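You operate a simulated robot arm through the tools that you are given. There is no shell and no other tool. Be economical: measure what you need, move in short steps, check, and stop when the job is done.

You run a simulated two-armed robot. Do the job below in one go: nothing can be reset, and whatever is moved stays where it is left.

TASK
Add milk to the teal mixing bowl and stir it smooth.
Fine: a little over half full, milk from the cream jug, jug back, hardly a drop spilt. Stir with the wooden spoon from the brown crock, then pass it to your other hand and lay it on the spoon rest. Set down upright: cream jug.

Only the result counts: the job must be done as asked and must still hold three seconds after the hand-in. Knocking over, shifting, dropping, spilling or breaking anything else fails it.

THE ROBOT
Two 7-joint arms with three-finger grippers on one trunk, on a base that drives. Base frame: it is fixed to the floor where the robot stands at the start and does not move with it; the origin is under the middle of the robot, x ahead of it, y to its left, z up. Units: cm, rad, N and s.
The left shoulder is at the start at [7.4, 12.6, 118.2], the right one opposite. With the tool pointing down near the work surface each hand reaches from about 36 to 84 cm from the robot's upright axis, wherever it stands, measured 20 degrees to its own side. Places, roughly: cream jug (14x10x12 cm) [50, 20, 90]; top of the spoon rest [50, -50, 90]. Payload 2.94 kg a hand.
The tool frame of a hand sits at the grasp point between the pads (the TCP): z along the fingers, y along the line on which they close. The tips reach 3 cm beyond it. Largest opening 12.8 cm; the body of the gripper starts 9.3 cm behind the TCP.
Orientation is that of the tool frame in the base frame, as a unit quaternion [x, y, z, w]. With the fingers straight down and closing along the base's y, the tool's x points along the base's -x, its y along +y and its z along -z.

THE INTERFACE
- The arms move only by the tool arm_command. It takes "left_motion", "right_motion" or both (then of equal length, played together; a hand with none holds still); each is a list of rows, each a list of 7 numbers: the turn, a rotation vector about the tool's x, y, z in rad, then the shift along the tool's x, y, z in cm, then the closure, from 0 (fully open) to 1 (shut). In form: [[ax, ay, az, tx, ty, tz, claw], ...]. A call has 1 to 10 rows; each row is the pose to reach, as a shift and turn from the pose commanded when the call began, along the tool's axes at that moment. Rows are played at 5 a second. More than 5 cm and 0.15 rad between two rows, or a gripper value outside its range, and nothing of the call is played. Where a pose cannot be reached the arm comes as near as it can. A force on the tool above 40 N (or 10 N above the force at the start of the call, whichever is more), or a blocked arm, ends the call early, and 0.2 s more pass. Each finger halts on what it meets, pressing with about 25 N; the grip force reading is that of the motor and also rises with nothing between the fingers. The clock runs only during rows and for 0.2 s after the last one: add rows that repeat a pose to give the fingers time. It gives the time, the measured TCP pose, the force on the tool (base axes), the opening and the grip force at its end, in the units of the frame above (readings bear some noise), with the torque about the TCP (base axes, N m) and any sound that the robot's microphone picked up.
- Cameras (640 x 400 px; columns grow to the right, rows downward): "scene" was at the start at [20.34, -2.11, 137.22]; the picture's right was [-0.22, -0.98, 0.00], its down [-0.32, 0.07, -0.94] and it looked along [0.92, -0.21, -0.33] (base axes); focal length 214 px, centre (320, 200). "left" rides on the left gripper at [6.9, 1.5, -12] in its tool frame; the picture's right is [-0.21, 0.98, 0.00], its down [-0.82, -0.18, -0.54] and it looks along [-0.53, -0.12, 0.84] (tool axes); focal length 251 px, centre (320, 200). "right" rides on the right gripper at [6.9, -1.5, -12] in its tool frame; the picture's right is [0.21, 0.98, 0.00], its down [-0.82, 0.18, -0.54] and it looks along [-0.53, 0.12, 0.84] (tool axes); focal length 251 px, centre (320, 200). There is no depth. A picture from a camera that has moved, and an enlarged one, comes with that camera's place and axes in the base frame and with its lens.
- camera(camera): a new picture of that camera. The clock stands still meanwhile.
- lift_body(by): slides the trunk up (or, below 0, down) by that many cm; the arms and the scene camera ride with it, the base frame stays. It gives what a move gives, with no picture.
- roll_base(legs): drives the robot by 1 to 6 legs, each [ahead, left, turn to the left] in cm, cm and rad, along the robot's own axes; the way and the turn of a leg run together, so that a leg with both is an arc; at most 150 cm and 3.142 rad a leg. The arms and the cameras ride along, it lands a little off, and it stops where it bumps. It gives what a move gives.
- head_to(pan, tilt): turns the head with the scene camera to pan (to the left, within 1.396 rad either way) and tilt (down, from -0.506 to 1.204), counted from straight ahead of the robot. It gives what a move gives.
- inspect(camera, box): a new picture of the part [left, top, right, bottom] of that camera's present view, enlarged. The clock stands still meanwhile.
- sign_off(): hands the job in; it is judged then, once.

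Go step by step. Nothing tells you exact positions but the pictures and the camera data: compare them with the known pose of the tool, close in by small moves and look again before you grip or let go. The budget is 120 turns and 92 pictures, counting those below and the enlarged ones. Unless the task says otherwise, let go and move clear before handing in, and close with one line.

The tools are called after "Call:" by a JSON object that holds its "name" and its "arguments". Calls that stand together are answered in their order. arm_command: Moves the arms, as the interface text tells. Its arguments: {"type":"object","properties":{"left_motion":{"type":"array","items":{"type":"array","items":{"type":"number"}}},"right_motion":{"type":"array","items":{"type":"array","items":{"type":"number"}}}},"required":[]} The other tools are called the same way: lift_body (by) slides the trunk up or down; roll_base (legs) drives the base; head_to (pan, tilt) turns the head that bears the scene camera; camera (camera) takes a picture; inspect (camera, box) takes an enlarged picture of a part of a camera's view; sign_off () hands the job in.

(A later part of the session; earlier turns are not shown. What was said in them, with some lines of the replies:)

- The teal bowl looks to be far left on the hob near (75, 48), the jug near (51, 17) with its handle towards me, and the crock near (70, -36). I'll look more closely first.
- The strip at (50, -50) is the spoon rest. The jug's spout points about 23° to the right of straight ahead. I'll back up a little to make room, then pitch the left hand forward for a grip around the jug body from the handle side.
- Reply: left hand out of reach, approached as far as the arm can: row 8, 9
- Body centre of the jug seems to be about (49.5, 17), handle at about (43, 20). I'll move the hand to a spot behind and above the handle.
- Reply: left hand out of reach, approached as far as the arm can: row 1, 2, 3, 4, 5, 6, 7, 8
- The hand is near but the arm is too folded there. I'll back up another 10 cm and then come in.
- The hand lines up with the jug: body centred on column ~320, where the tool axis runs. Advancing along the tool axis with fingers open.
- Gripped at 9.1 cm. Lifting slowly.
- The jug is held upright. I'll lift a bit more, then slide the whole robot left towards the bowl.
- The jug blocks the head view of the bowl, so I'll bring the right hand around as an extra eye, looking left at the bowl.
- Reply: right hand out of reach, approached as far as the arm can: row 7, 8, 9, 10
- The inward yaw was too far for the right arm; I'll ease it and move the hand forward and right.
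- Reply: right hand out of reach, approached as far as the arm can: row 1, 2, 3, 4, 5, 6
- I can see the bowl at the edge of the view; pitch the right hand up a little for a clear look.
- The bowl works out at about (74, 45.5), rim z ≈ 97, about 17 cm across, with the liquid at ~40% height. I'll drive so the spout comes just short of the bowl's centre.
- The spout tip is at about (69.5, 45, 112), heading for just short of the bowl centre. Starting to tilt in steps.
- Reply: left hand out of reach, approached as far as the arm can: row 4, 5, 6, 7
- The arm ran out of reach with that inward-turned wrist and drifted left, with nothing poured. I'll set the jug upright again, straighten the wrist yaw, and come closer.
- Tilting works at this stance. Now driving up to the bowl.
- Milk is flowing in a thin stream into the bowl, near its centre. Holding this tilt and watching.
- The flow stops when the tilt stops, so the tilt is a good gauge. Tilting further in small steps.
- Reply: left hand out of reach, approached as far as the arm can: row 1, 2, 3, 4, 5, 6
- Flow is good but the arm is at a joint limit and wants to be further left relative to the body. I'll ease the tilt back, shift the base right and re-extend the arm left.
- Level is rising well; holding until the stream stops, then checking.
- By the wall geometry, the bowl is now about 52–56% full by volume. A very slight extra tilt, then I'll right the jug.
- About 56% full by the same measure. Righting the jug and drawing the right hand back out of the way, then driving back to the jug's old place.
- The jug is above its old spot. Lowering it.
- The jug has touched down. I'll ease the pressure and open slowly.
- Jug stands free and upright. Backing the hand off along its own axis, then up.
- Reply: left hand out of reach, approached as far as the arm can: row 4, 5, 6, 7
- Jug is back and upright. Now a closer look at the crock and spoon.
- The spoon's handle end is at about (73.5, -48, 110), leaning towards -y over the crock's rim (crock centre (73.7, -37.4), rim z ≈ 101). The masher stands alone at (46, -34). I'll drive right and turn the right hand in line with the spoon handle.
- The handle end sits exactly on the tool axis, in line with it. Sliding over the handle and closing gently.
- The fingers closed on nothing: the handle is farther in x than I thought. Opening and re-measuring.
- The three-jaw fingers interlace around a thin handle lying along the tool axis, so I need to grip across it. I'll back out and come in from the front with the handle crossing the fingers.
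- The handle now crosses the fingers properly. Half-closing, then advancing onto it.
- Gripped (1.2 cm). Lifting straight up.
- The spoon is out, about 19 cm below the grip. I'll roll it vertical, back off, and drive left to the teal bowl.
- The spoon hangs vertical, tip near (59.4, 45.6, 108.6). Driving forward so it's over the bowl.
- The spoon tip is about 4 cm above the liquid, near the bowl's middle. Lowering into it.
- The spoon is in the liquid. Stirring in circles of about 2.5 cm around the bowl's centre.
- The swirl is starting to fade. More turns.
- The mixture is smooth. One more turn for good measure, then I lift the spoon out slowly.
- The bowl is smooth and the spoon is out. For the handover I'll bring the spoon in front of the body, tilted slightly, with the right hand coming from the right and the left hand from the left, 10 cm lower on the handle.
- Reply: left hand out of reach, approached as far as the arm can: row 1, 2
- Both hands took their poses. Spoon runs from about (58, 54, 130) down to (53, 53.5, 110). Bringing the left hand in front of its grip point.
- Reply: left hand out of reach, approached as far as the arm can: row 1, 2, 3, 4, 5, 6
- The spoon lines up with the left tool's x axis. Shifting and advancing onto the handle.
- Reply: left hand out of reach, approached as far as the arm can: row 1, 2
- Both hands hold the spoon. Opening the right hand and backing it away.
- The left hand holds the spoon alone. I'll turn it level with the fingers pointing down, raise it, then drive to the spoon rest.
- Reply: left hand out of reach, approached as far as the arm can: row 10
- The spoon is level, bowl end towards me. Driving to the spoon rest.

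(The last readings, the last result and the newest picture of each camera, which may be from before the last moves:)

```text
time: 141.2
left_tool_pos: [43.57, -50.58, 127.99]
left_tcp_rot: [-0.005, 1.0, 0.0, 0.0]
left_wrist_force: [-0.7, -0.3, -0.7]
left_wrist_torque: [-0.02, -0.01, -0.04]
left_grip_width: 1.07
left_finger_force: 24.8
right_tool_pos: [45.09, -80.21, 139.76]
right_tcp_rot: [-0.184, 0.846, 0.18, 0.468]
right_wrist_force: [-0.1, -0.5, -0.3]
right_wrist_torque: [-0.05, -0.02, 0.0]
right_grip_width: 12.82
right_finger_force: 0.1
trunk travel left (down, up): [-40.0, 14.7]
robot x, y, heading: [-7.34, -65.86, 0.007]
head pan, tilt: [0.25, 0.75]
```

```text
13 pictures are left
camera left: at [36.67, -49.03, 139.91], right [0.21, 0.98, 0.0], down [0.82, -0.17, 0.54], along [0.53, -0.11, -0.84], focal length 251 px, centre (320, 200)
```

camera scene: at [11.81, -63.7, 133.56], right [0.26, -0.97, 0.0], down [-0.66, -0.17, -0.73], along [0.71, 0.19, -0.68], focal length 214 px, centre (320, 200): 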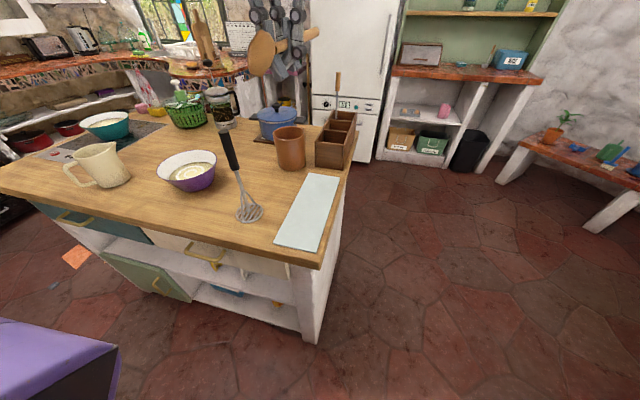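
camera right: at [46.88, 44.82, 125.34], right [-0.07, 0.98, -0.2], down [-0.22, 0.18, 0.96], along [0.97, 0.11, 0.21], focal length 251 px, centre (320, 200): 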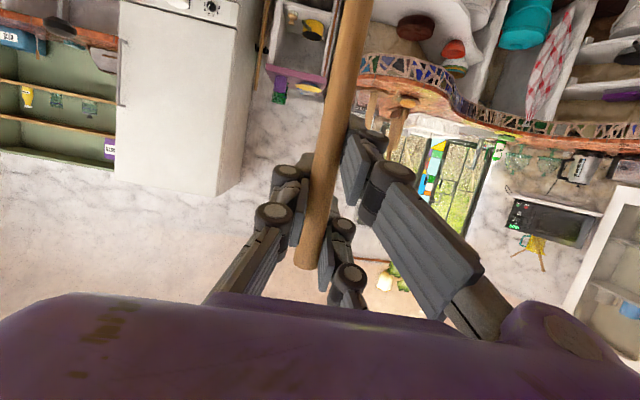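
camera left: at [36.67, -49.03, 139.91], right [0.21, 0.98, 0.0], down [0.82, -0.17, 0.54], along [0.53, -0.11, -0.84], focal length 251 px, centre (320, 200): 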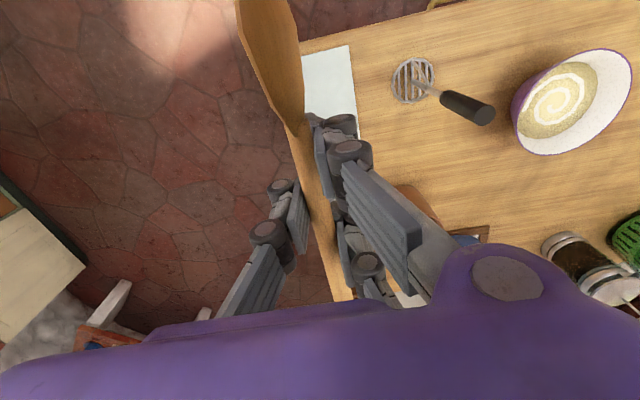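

The rest spans about x 39–68, y -44.5 to -55.7. To keep the left elbow well away from the masher, I'll stand further right and reach out to the left, then go forward over the rest.

Call:
{"name": "roll_base", "arguments": {"legs": [[0, -13, 0]]}}

Call:
{"name": "arm_command", "arguments": {"left_motion": [[0, 0, 0, 0, 4.5, 0, 1], [0, 0, 0, 0, 9, 0, 1], [0, 0, 0, 0, 13.4, 0, 1], [0, 0, 0, 0, 13.4, 0, 1]]}}

Call:
{"name": "roll_base", "arguments": {"legs": [[7.6, 0, 0]]}}

Call:
{"name": "head_to", "arguments": {"pan": 0.5, "tilt": 0.55}}

Call:
{"name": "camera", "arguments": {"camera": "scene"}}

```text
time: 143.0
left_tool_pos: [43.78, -63.38, 128.08]
left_tcp_rot: [-0.004, 1.0, -0.001, 0.001]
left_wrist_force: [-0.8, -0.7, -1.5]
left_wrist_torque: [-0.02, 0.02, 0.0]
left_grip_width: 1.01
left_finger_force: 24.8
right_tool_pos: [45.32, -93.21, 139.9]
right_tcp_rot: [-0.184, 0.845, 0.18, 0.468]
right_wrist_force: [-0.4, -0.1, -0.2]
right_wrist_torque: [-0.01, 0.01, 0.0]
right_grip_width: 12.8
right_finger_force: 0.0
trunk travel left (down, up): [-40.0, 14.7]
robot x, y, heading: [-7.4, -78.59, 0.013]
head pan, tilt: [0.25, 0.75]
```

```text
time: 144.0
left_tool_pos: [43.53, -50.03, 128.01]
left_tcp_rot: [-0.004, 1.0, 0.0, 0.0]
left_wrist_force: [-0.5, 0.3, -0.6]
left_wrist_torque: [0.0, 0.01, 0.01]
left_grip_width: 1.02
left_finger_force: 24.4
right_tool_pos: [45.39, -93.32, 139.85]
right_tcp_rot: [-0.183, 0.846, 0.179, 0.468]
right_wrist_force: [0.0, -0.6, 0.5]
right_wrist_torque: [0.02, 0.03, 0.01]
right_grip_width: 12.8
right_finger_force: 0.0
trunk travel left (down, up): [-40.0, 14.7]
robot x, y, heading: [-7.09, -78.72, 0.006]
head pan, tilt: [0.25, 0.75]
```

```text
time: 145.0
left_tool_pos: [51.01, -49.92, 128.05]
left_tcp_rot: [-0.005, 1.0, 0.0, 0.001]
left_wrist_force: [0.3, 0.3, -0.3]
left_wrist_torque: [0.04, 0.02, 0.01]
left_grip_width: 1.03
left_finger_force: 24.8
right_tool_pos: [52.66, -93.13, 139.86]
right_tcp_rot: [-0.184, 0.845, 0.18, 0.468]
right_wrist_force: [-0.3, -0.1, -0.5]
right_wrist_torque: [0.01, 0.0, 0.03]
right_grip_width: 12.8
right_finger_force: 0.1
trunk travel left (down, up): [-40.0, 14.7]
robot x, y, heading: [0.44, -78.56, 0.006]
head pan, tilt: [0.25, 0.75]
```

```text
time: 145.8
left_tool_pos: [51.1, -49.97, 127.97]
left_tcp_rot: [-0.004, 1.0, -0.001, 0.001]
left_wrist_force: [-0.2, -0.2, -0.1]
left_wrist_torque: [0.01, 0.0, 0.01]
left_grip_width: 1.0
left_finger_force: 24.6
right_tool_pos: [52.91, -93.15, 139.92]
right_tcp_rot: [-0.184, 0.846, 0.18, 0.468]
right_wrist_force: [0.6, 0.6, 0.6]
right_wrist_torque: [0.01, -0.01, 0.02]
right_grip_width: 12.81
right_finger_force: 0.1
trunk travel left (down, up): [-40.0, 14.7]
robot x, y, heading: [-0.01, -78.71, 0.011]
head pan, tilt: [0.499, 0.55]
```

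```text
12 pictures are left
camera scene: at [19.33, -74.32, 135.28], right [0.49, -0.87, 0.0], down [-0.46, -0.25, -0.85], along [0.74, 0.41, -0.52], focal length 214 px, centre (320, 200)
```

scene: 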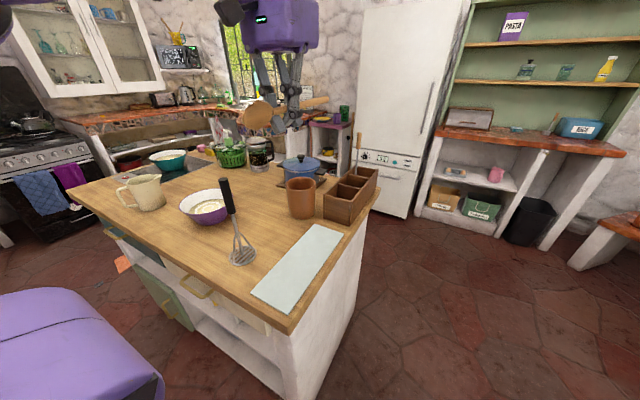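

All lined up above the rest. Lowering to just above it.

Call:
{"name": "arm_command", "arguments": {"left_motion": [[0, 0, 0, 0, 0, 4, 1], [0, 0, 0, 0, 0, 8, 1], [0, 0, 0, 0, 0, 12, 1], [0, 0, 0, 0, 0, 16, 1], [0, 0, 0, 0, 0, 20, 1], [0, 0, 0, 0, 0, 24, 1], [0, 0, 0, 0, 0, 28, 1], [0, 0, 0, 0, 0, 30, 1], [0, 0, 0, 0, 0, 31, 1], [0, 0, 0, 0, 0, 31, 1]]}}

Call:
{"name": "inspect", "arguments": {"camera": "scene", "box": [200, 130, 400, 320]}}

```text
time: 148.0
left_tool_pos: [51.14, -49.99, 96.96]
left_tcp_rot: [-0.003, 1.0, -0.002, 0.001]
left_wrist_force: [0.0, -0.2, -0.4]
left_wrist_torque: [-0.02, 0.01, -0.01]
left_grip_width: 1.01
left_finger_force: 25.0
right_tool_pos: [52.8, -93.18, 139.79]
right_tcp_rot: [-0.184, 0.845, 0.18, 0.468]
right_wrist_force: [0.4, -0.5, 0.6]
right_wrist_torque: [0.04, -0.02, -0.03]
right_grip_width: 12.82
right_finger_force: 0.2
trunk travel left (down, up): [-40.0, 14.7]
robot x, y, heading: [0.3, -78.6, 0.012]
head pan, tilt: [0.499, 0.55]
```

```text
2.11 times, centred on (300, 225) of scene
camera zoom: at [19.3, -74.32, 135.29], right [0.49, -0.87, 0.0], down [-0.46, -0.25, -0.85], along [0.74, 0.42, -0.52], focal length 452 px, centre (362, 147)
```

zoom: 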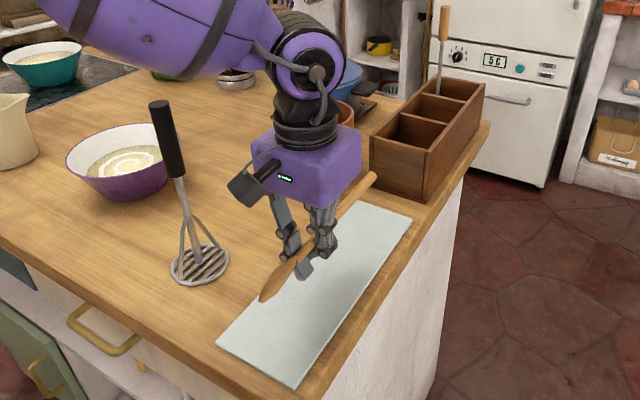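

Call:
{"name": "arm_command", "arguments": {"left_motion": [[0, 0, 0, 0, 0, 1, 1], [0, 0, 0, 0, 0, 2, 1], [0, 0, 0, 0, 0, 2.5, 1], [0, 0, 0, 0, 0, 2.5, 1]]}}

Call:
{"name": "arm_command", "arguments": {"left_motion": [[0, 0, 0, 0, 0, 0.2, 1], [0, 0, 0, 0, 0, 0.4, 1], [0, 0, 0, 0, 0, 0.4, 1]]}}

Call:
{"name": "inspect", "arguments": {"camera": "scene", "box": [250, 180, 400, 310]}}

```text
time: 149.0
left_tool_pos: [51.15, -50.02, 94.39]
left_tcp_rot: [-0.004, 1.0, 0.0, 0.001]
left_wrist_force: [0.9, -0.6, -0.2]
left_wrist_torque: [-0.03, 0.0, -0.02]
left_grip_width: 1.0
left_finger_force: 25.4
right_tool_pos: [52.8, -93.14, 139.8]
right_tcp_rot: [-0.184, 0.845, 0.18, 0.468]
right_wrist_force: [0.1, 0.2, -0.4]
right_wrist_torque: [0.02, 0.0, -0.01]
right_grip_width: 12.81
right_finger_force: 0.0
trunk travel left (down, up): [-40.0, 14.7]
robot x, y, heading: [0.24, -78.83, 0.004]
head pan, tilt: [0.499, 0.55]
```

```text
time: 149.8
left_tool_pos: [51.02, -49.95, 94.05]
left_tcp_rot: [-0.004, 1.0, -0.001, 0.0]
left_wrist_force: [0.5, 0.4, -0.8]
left_wrist_torque: [0.01, 0.03, 0.02]
left_grip_width: 1.04
left_finger_force: 25.1
right_tool_pos: [52.74, -93.23, 139.94]
right_tcp_rot: [-0.184, 0.845, 0.18, 0.469]
right_wrist_force: [-0.1, 0.6, 0.3]
right_wrist_torque: [0.0, 0.01, -0.02]
right_grip_width: 12.79
right_finger_force: 0.1
trunk travel left (down, up): [-40.0, 14.7]
robot x, y, heading: [0.05, -78.86, 0.012]
head pan, tilt: [0.499, 0.55]
```

```text
3.08 times, centred on (325, 245) of scene
camera zoom: at [19.3, -74.32, 135.29], right [0.49, -0.87, 0.0], down [-0.46, -0.25, -0.85], along [0.74, 0.42, -0.52], focal length 660 px, centre (305, 62)
```

zoom: 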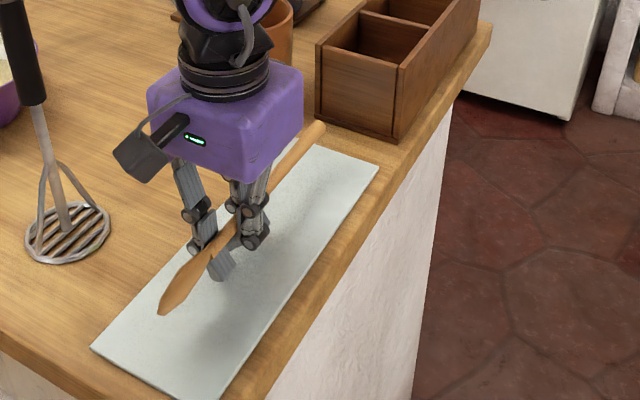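

Call:
{"name": "arm_command", "arguments": {"left_motion": [[0, 0, 0, 0, 0, 0.15, 1], [0, 0, 0, 0, 0, 0.3, 1], [0, 0, 0, 0, 0, 0.3, 1]]}}

Call:
{"name": "arm_command", "arguments": {"left_motion": [[0, 0, 0, 0, 0, 0.12, 1], [0, 0, 0, 0, 0, 0.25, 1], [0, 0, 0, 0, 0, 0.25, 1]]}}

```text
time: 150.6
left_tool_pos: [51.01, -49.97, 93.81]
left_tcp_rot: [-0.005, 1.0, 0.0, 0.002]
left_wrist_force: [0.7, 0.4, -0.1]
left_wrist_torque: [0.0, 0.02, 0.0]
left_grip_width: 1.03
left_finger_force: 25.1
right_tool_pos: [52.85, -93.11, 139.82]
right_tcp_rot: [-0.184, 0.845, 0.18, 0.468]
right_wrist_force: [-0.8, 0.3, 0.7]
right_wrist_torque: [0.01, 0.06, 0.01]
right_grip_width: 12.8
right_finger_force: 0.0
trunk travel left (down, up): [-40.0, 14.7]
robot x, y, heading: [0.32, -78.48, 0.007]
head pan, tilt: [0.499, 0.55]
```

```text
time: 151.4
left_tool_pos: [51.16, -49.99, 93.6]
left_tcp_rot: [-0.005, 1.0, 0.0, 0.001]
left_wrist_force: [-0.2, 0.4, -0.5]
left_wrist_torque: [0.01, -0.03, 0.01]
left_grip_width: 1.0
left_finger_force: 25.0
right_tool_pos: [52.77, -93.17, 139.92]
right_tcp_rot: [-0.183, 0.846, 0.179, 0.469]
right_wrist_force: [0.4, -0.1, 0.2]
right_wrist_torque: [-0.01, 0.0, 0.0]
right_grip_width: 12.79
right_finger_force: 0.1
trunk travel left (down, up): [-40.0, 14.7]
robot x, y, heading: [0.11, -79.01, 0.008]
head pan, tilt: [0.499, 0.55]
```

Call:
{"name": "arm_command", "arguments": {"left_motion": [[0, 0, 0, 0, 0, 0.1, 1], [0, 0, 0, 0, 0, 0.2, 1], [0, 0, 0, 0, 0, 0.2, 1]]}}

Call:
{"name": "arm_command", "arguments": {"left_motion": [[0, 0, 0, 0, 0, 0.1, 1], [0, 0, 0, 0, 0, 0.2, 1], [0, 0, 0, 0, 0, 0.2, 1]]}}

Call:
{"name": "inspect", "arguments": {"camera": "scene", "box": [260, 220, 360, 300]}}

```text
time: 152.2
left_tool_pos: [51.06, -50.09, 93.43]
left_tcp_rot: [-0.004, 1.0, 0.0, 0.001]
left_wrist_force: [0.5, -0.6, -0.6]
left_wrist_torque: [0.01, 0.0, -0.04]
left_grip_width: 1.01
left_finger_force: 25.0
right_tool_pos: [52.82, -93.21, 139.8]
right_tcp_rot: [-0.185, 0.845, 0.181, 0.468]
right_wrist_force: [0.5, 0.5, 0.0]
right_wrist_torque: [-0.01, -0.02, 0.0]
right_grip_width: 12.81
right_finger_force: 0.0
trunk travel left (down, up): [-40.0, 14.7]
robot x, y, heading: [0.42, -78.62, 0.005]
head pan, tilt: [0.499, 0.55]
```

```text
time: 153.0
left_tool_pos: [51.01, -50.04, 93.14]
left_tcp_rot: [-0.004, 1.0, -0.001, 0.001]
left_wrist_force: [0.0, -0.3, -1.0]
left_wrist_torque: [-0.01, -0.03, -0.06]
left_grip_width: 1.0
left_finger_force: 25.0
right_tool_pos: [52.74, -93.18, 139.8]
right_tcp_rot: [-0.185, 0.845, 0.18, 0.469]
right_wrist_force: [-0.3, 0.5, -0.2]
right_wrist_torque: [0.03, -0.02, -0.03]
right_grip_width: 12.8
right_finger_force: 0.1
trunk travel left (down, up): [-40.0, 14.7]
robot x, y, heading: [0.36, -78.46, 0.008]
head pan, tilt: [0.499, 0.55]
```

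```text
5.00 times, centred on (310, 260) of scene
camera zoom: at [19.3, -74.32, 135.29], right [0.49, -0.87, 0.0], down [-0.46, -0.25, -0.85], along [0.74, 0.42, -0.52], focal length 1072 px, centre (370, -100)
```

zoom: 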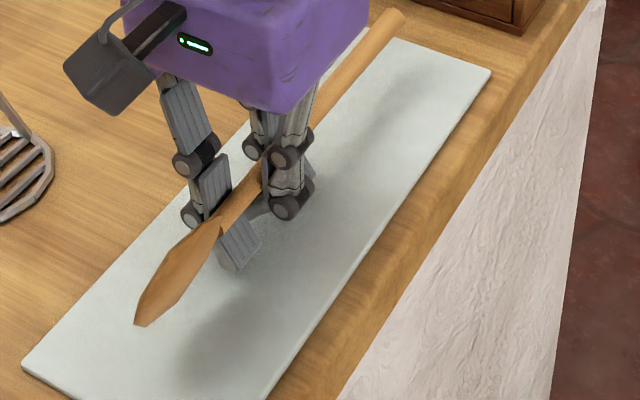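

Call:
{"name": "arm_command", "arguments": {"left_motion": [[0, 0, 0, 0, 0, 0.15, 1], [0, 0, 0, 0, 0, 0.3, 1], [0, 0, 0, 0, 0, 0.3, 1]]}}

Call:
{"name": "arm_command", "arguments": {"left_motion": [[0, 0, 0, 0, 0, 0.15, 1], [0, 0, 0, 0, 0, 0.3, 1], [0, 0, 0, 0, 0, 0.3, 1]]}}

```text
time: 153.8
left_tool_pos: [51.03, -49.99, 92.86]
left_tcp_rot: [-0.004, 1.0, -0.001, 0.001]
left_wrist_force: [-0.6, 0.3, -0.8]
left_wrist_torque: [-0.02, -0.03, -0.01]
left_grip_width: 1.03
left_finger_force: 25.0
right_tool_pos: [52.86, -93.27, 139.81]
right_tcp_rot: [-0.184, 0.845, 0.18, 0.468]
right_wrist_force: [0.5, -0.4, 0.1]
right_wrist_torque: [-0.03, 0.0, 0.03]
right_grip_width: 12.78
right_finger_force: 0.1
trunk travel left (down, up): [-40.0, 14.7]
robot x, y, heading: [0.06, -78.75, 0.007]
head pan, tilt: [0.499, 0.55]
```

```text
time: 154.6
left_tool_pos: [50.95, -50.0, 92.53]
left_tcp_rot: [-0.005, 1.0, -0.001, 0.001]
left_wrist_force: [0.2, 2.6, 4.1]
left_wrist_torque: [0.04, 0.0, -0.02]
left_grip_width: 0.99
left_finger_force: 25.5
right_tool_pos: [52.81, -93.11, 139.92]
right_tcp_rot: [-0.184, 0.845, 0.18, 0.469]
right_wrist_force: [0.3, 0.0, 0.0]
right_wrist_torque: [-0.03, 0.01, -0.02]
right_grip_width: 12.78
right_finger_force: 0.0
trunk travel left (down, up): [-40.0, 14.7]
robot x, y, heading: [0.21, -78.35, 0.007]
head pan, tilt: [0.499, 0.55]
```

Fingertips have touched the rest. Easing up a hair and opening slowly so the spoon settles between the fingers.

Call:
{"name": "arm_command", "arguments": {"left_motion": [[0, 0, 0, 0, 0, -0.15, 1], [0, 0, 0, 0, 0, -0.15, 0.93], [0, 0, 0, 0, 0, -0.15, 0.91], [0, 0, 0, 0, 0, -0.15, 0.89], [0, 0, 0, 0, 0, -0.15, 0.87], [0, 0, 0, 0, 0, -0.15, 0.84], [0, 0, 0, 0, 0, -0.15, 0.8], [0, 0, 0, 0, 0, -0.15, 0.75], [0, 0, 0, 0, 0, -0.15, 0.75]]}}

Call:
{"name": "inspect", "arguments": {"camera": "scene", "box": [260, 220, 360, 300]}}

```text
time: 156.6
left_tool_pos: [50.9, -50.06, 92.74]
left_tcp_rot: [-0.004, 1.0, 0.0, 0.001]
left_wrist_force: [-1.6, 0.0, 19.3]
left_wrist_torque: [0.02, 0.09, 0.03]
left_grip_width: 3.52
left_finger_force: 5.9
right_tool_pos: [52.68, -93.0, 139.86]
right_tcp_rot: [-0.184, 0.845, 0.18, 0.469]
right_wrist_force: [-0.1, -0.1, -0.3]
right_wrist_torque: [0.01, 0.03, 0.02]
right_grip_width: 12.8
right_finger_force: 0.0
trunk travel left (down, up): [-40.0, 14.7]
robot x, y, heading: [0.38, -78.6, 0.01]
head pan, tilt: [0.499, 0.55]
```

```text
5.00 times, centred on (310, 260) of scene
camera zoom: at [19.17, -74.36, 135.31], right [0.49, -0.87, 0.0], down [-0.46, -0.25, -0.85], along [0.75, 0.42, -0.52], focal length 1072 px, centre (370, -100)
```

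zoom: 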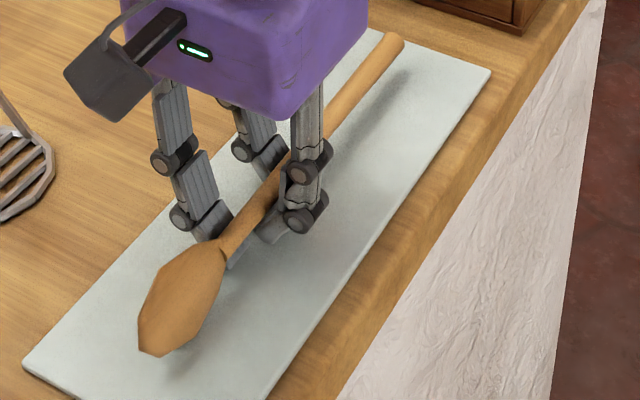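

The opening fingers press a little on the rest. Raising slightly first, then opening further.

Call:
{"name": "arm_command", "arguments": {"left_motion": [[0, 0, 0, 0, 0, -0.4, 0.75], [0, 0, 0, 0, 0, -0.8, 0.75], [0, 0, 0, 0, 0, -0.8, 0.7], [0, 0, 0, 0, 0, -1, 0.6], [0, 0, 0, 0, 0, -1.2, 0.5], [0, 0, 0, 0, 0, -1.2, 0.5]]}}

Call:
{"name": "inspect", "arguments": {"camera": "scene", "box": [260, 220, 360, 300]}}

```text
time: 158.0
left_tool_pos: [51.02, -50.0, 93.81]
left_tcp_rot: [-0.005, 1.0, -0.001, 0.001]
left_wrist_force: [-0.6, -0.4, -0.7]
left_wrist_torque: [0.0, 0.0, -0.01]
left_grip_width: 6.38
left_finger_force: 0.1
right_tool_pos: [52.82, -93.22, 139.91]
right_tcp_rot: [-0.185, 0.845, 0.181, 0.469]
right_wrist_force: [0.1, 0.0, -0.4]
right_wrist_torque: [-0.04, 0.02, -0.01]
right_grip_width: 12.8
right_finger_force: 0.0
trunk travel left (down, up): [-40.0, 14.7]
robot x, y, heading: [0.39, -78.7, 0.011]
head pan, tilt: [0.499, 0.55]
```

```text
5.00 times, centred on (310, 260) of scene
camera zoom: at [19.31, -74.32, 135.29], right [0.49, -0.87, 0.0], down [-0.46, -0.25, -0.85], along [0.74, 0.42, -0.52], focal length 1072 px, centre (370, -100)
```

zoom: 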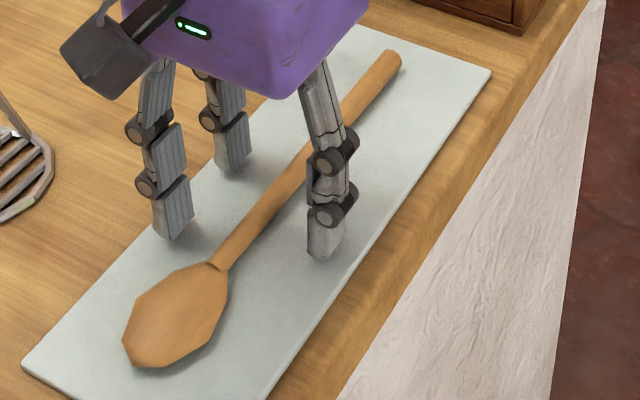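

The spoon lies flat on the rest. Raising the hand straight up and backing away.

Call:
{"name": "arm_command", "arguments": {"left_motion": [[0, 0, 0, 0, 0, -2, 0.5], [0, 0, 0, 0, 0, -5, 0.5], [0, 0, 0, 0, 0, -9, 0.5], [0, 0, 0, 0, 0, -13, 0.5], [0, 0, 0, 0, 0, -17, 0.5], [0, 0, 0, 0, 0, -21, 0.5], [0, 0, 0, 0, 0, -25, 0.5], [0, 0, 0, 0, 0, -29, 0.5], [0, 0, 0, 0, 0, -33, 0.5]]}}

Call:
{"name": "roll_base", "arguments": {"legs": [[-20, 0, 0]]}}

Call:
{"name": "camera", "arguments": {"camera": "scene"}}

Call:
{"name": "inspect", "arguments": {"camera": "scene", "box": [80, 120, 380, 300]}}

```text
time: 160.0
left_tool_pos: [50.68, -50.13, 126.98]
left_tcp_rot: [-0.004, 1.0, 0.0, 0.001]
left_wrist_force: [-0.6, 0.7, 0.5]
left_wrist_torque: [0.01, -0.03, 0.01]
left_grip_width: 6.41
left_finger_force: 0.1
right_tool_pos: [52.74, -93.25, 139.95]
right_tcp_rot: [-0.184, 0.845, 0.18, 0.469]
right_wrist_force: [-0.2, -0.4, -0.5]
right_wrist_torque: [-0.01, 0.02, 0.01]
right_grip_width: 12.79
right_finger_force: 0.1
trunk travel left (down, up): [-40.0, 14.7]
robot x, y, heading: [0.33, -78.66, 0.011]
head pan, tilt: [0.499, 0.55]
```

```text
time: 161.6
left_tool_pos: [30.98, -50.18, 126.87]
left_tcp_rot: [-0.003, 1.0, 0.0, 0.001]
left_wrist_force: [-0.3, 0.0, 0.6]
left_wrist_torque: [0.01, -0.01, 0.01]
left_grip_width: 6.37
left_finger_force: 0.0
right_tool_pos: [32.97, -93.29, 139.79]
right_tcp_rot: [-0.184, 0.845, 0.18, 0.469]
right_wrist_force: [0.6, 0.1, 0.0]
right_wrist_torque: [0.01, 0.0, 0.0]
right_grip_width: 12.81
right_finger_force: 0.1
trunk travel left (down, up): [-40.0, 14.7]
robot x, y, heading: [-19.42, -79.01, 0.013]
head pan, tilt: [0.499, 0.55]
```

```text
6 pictures are left
camera scene: at [-0.52, -74.51, 135.28], right [0.49, -0.87, 0.0], down [-0.46, -0.25, -0.85], along [0.75, 0.41, -0.52], focal length 214 px, centre (320, 200)
```

scene: 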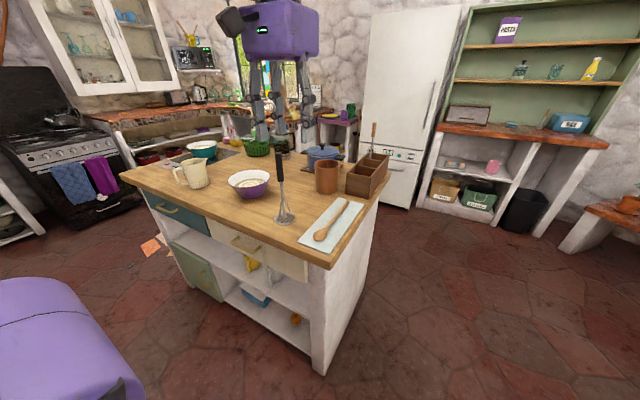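

```text
2.13 times, centred on (230, 210) of scene
camera zoom: at [-0.52, -74.51, 135.28], right [0.49, -0.87, 0.0], down [-0.46, -0.25, -0.85], along [0.75, 0.41, -0.52], focal length 458 px, centre (512, 179)
```

zoom: 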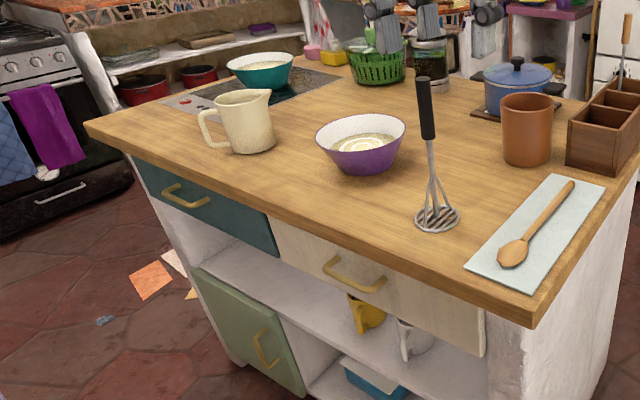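

The jug stands upright in its place, the spoon lies on its rest, nothing else has been disturbed, and both hands are clear, so I'm handing in.

Call:
{"name": "sign_off", "arguments": {}}

```text
The job is handed in.
```

The teal bowl is a little over half full of milk, by my estimate from the pictures, and stirred smooth. The cream jug is back in its place and upright. I passed the wooden spoon from my right hand to my left. It dropped the last couple of centimetres onto the spoon rest, where it lies flat, and I saw no spills.
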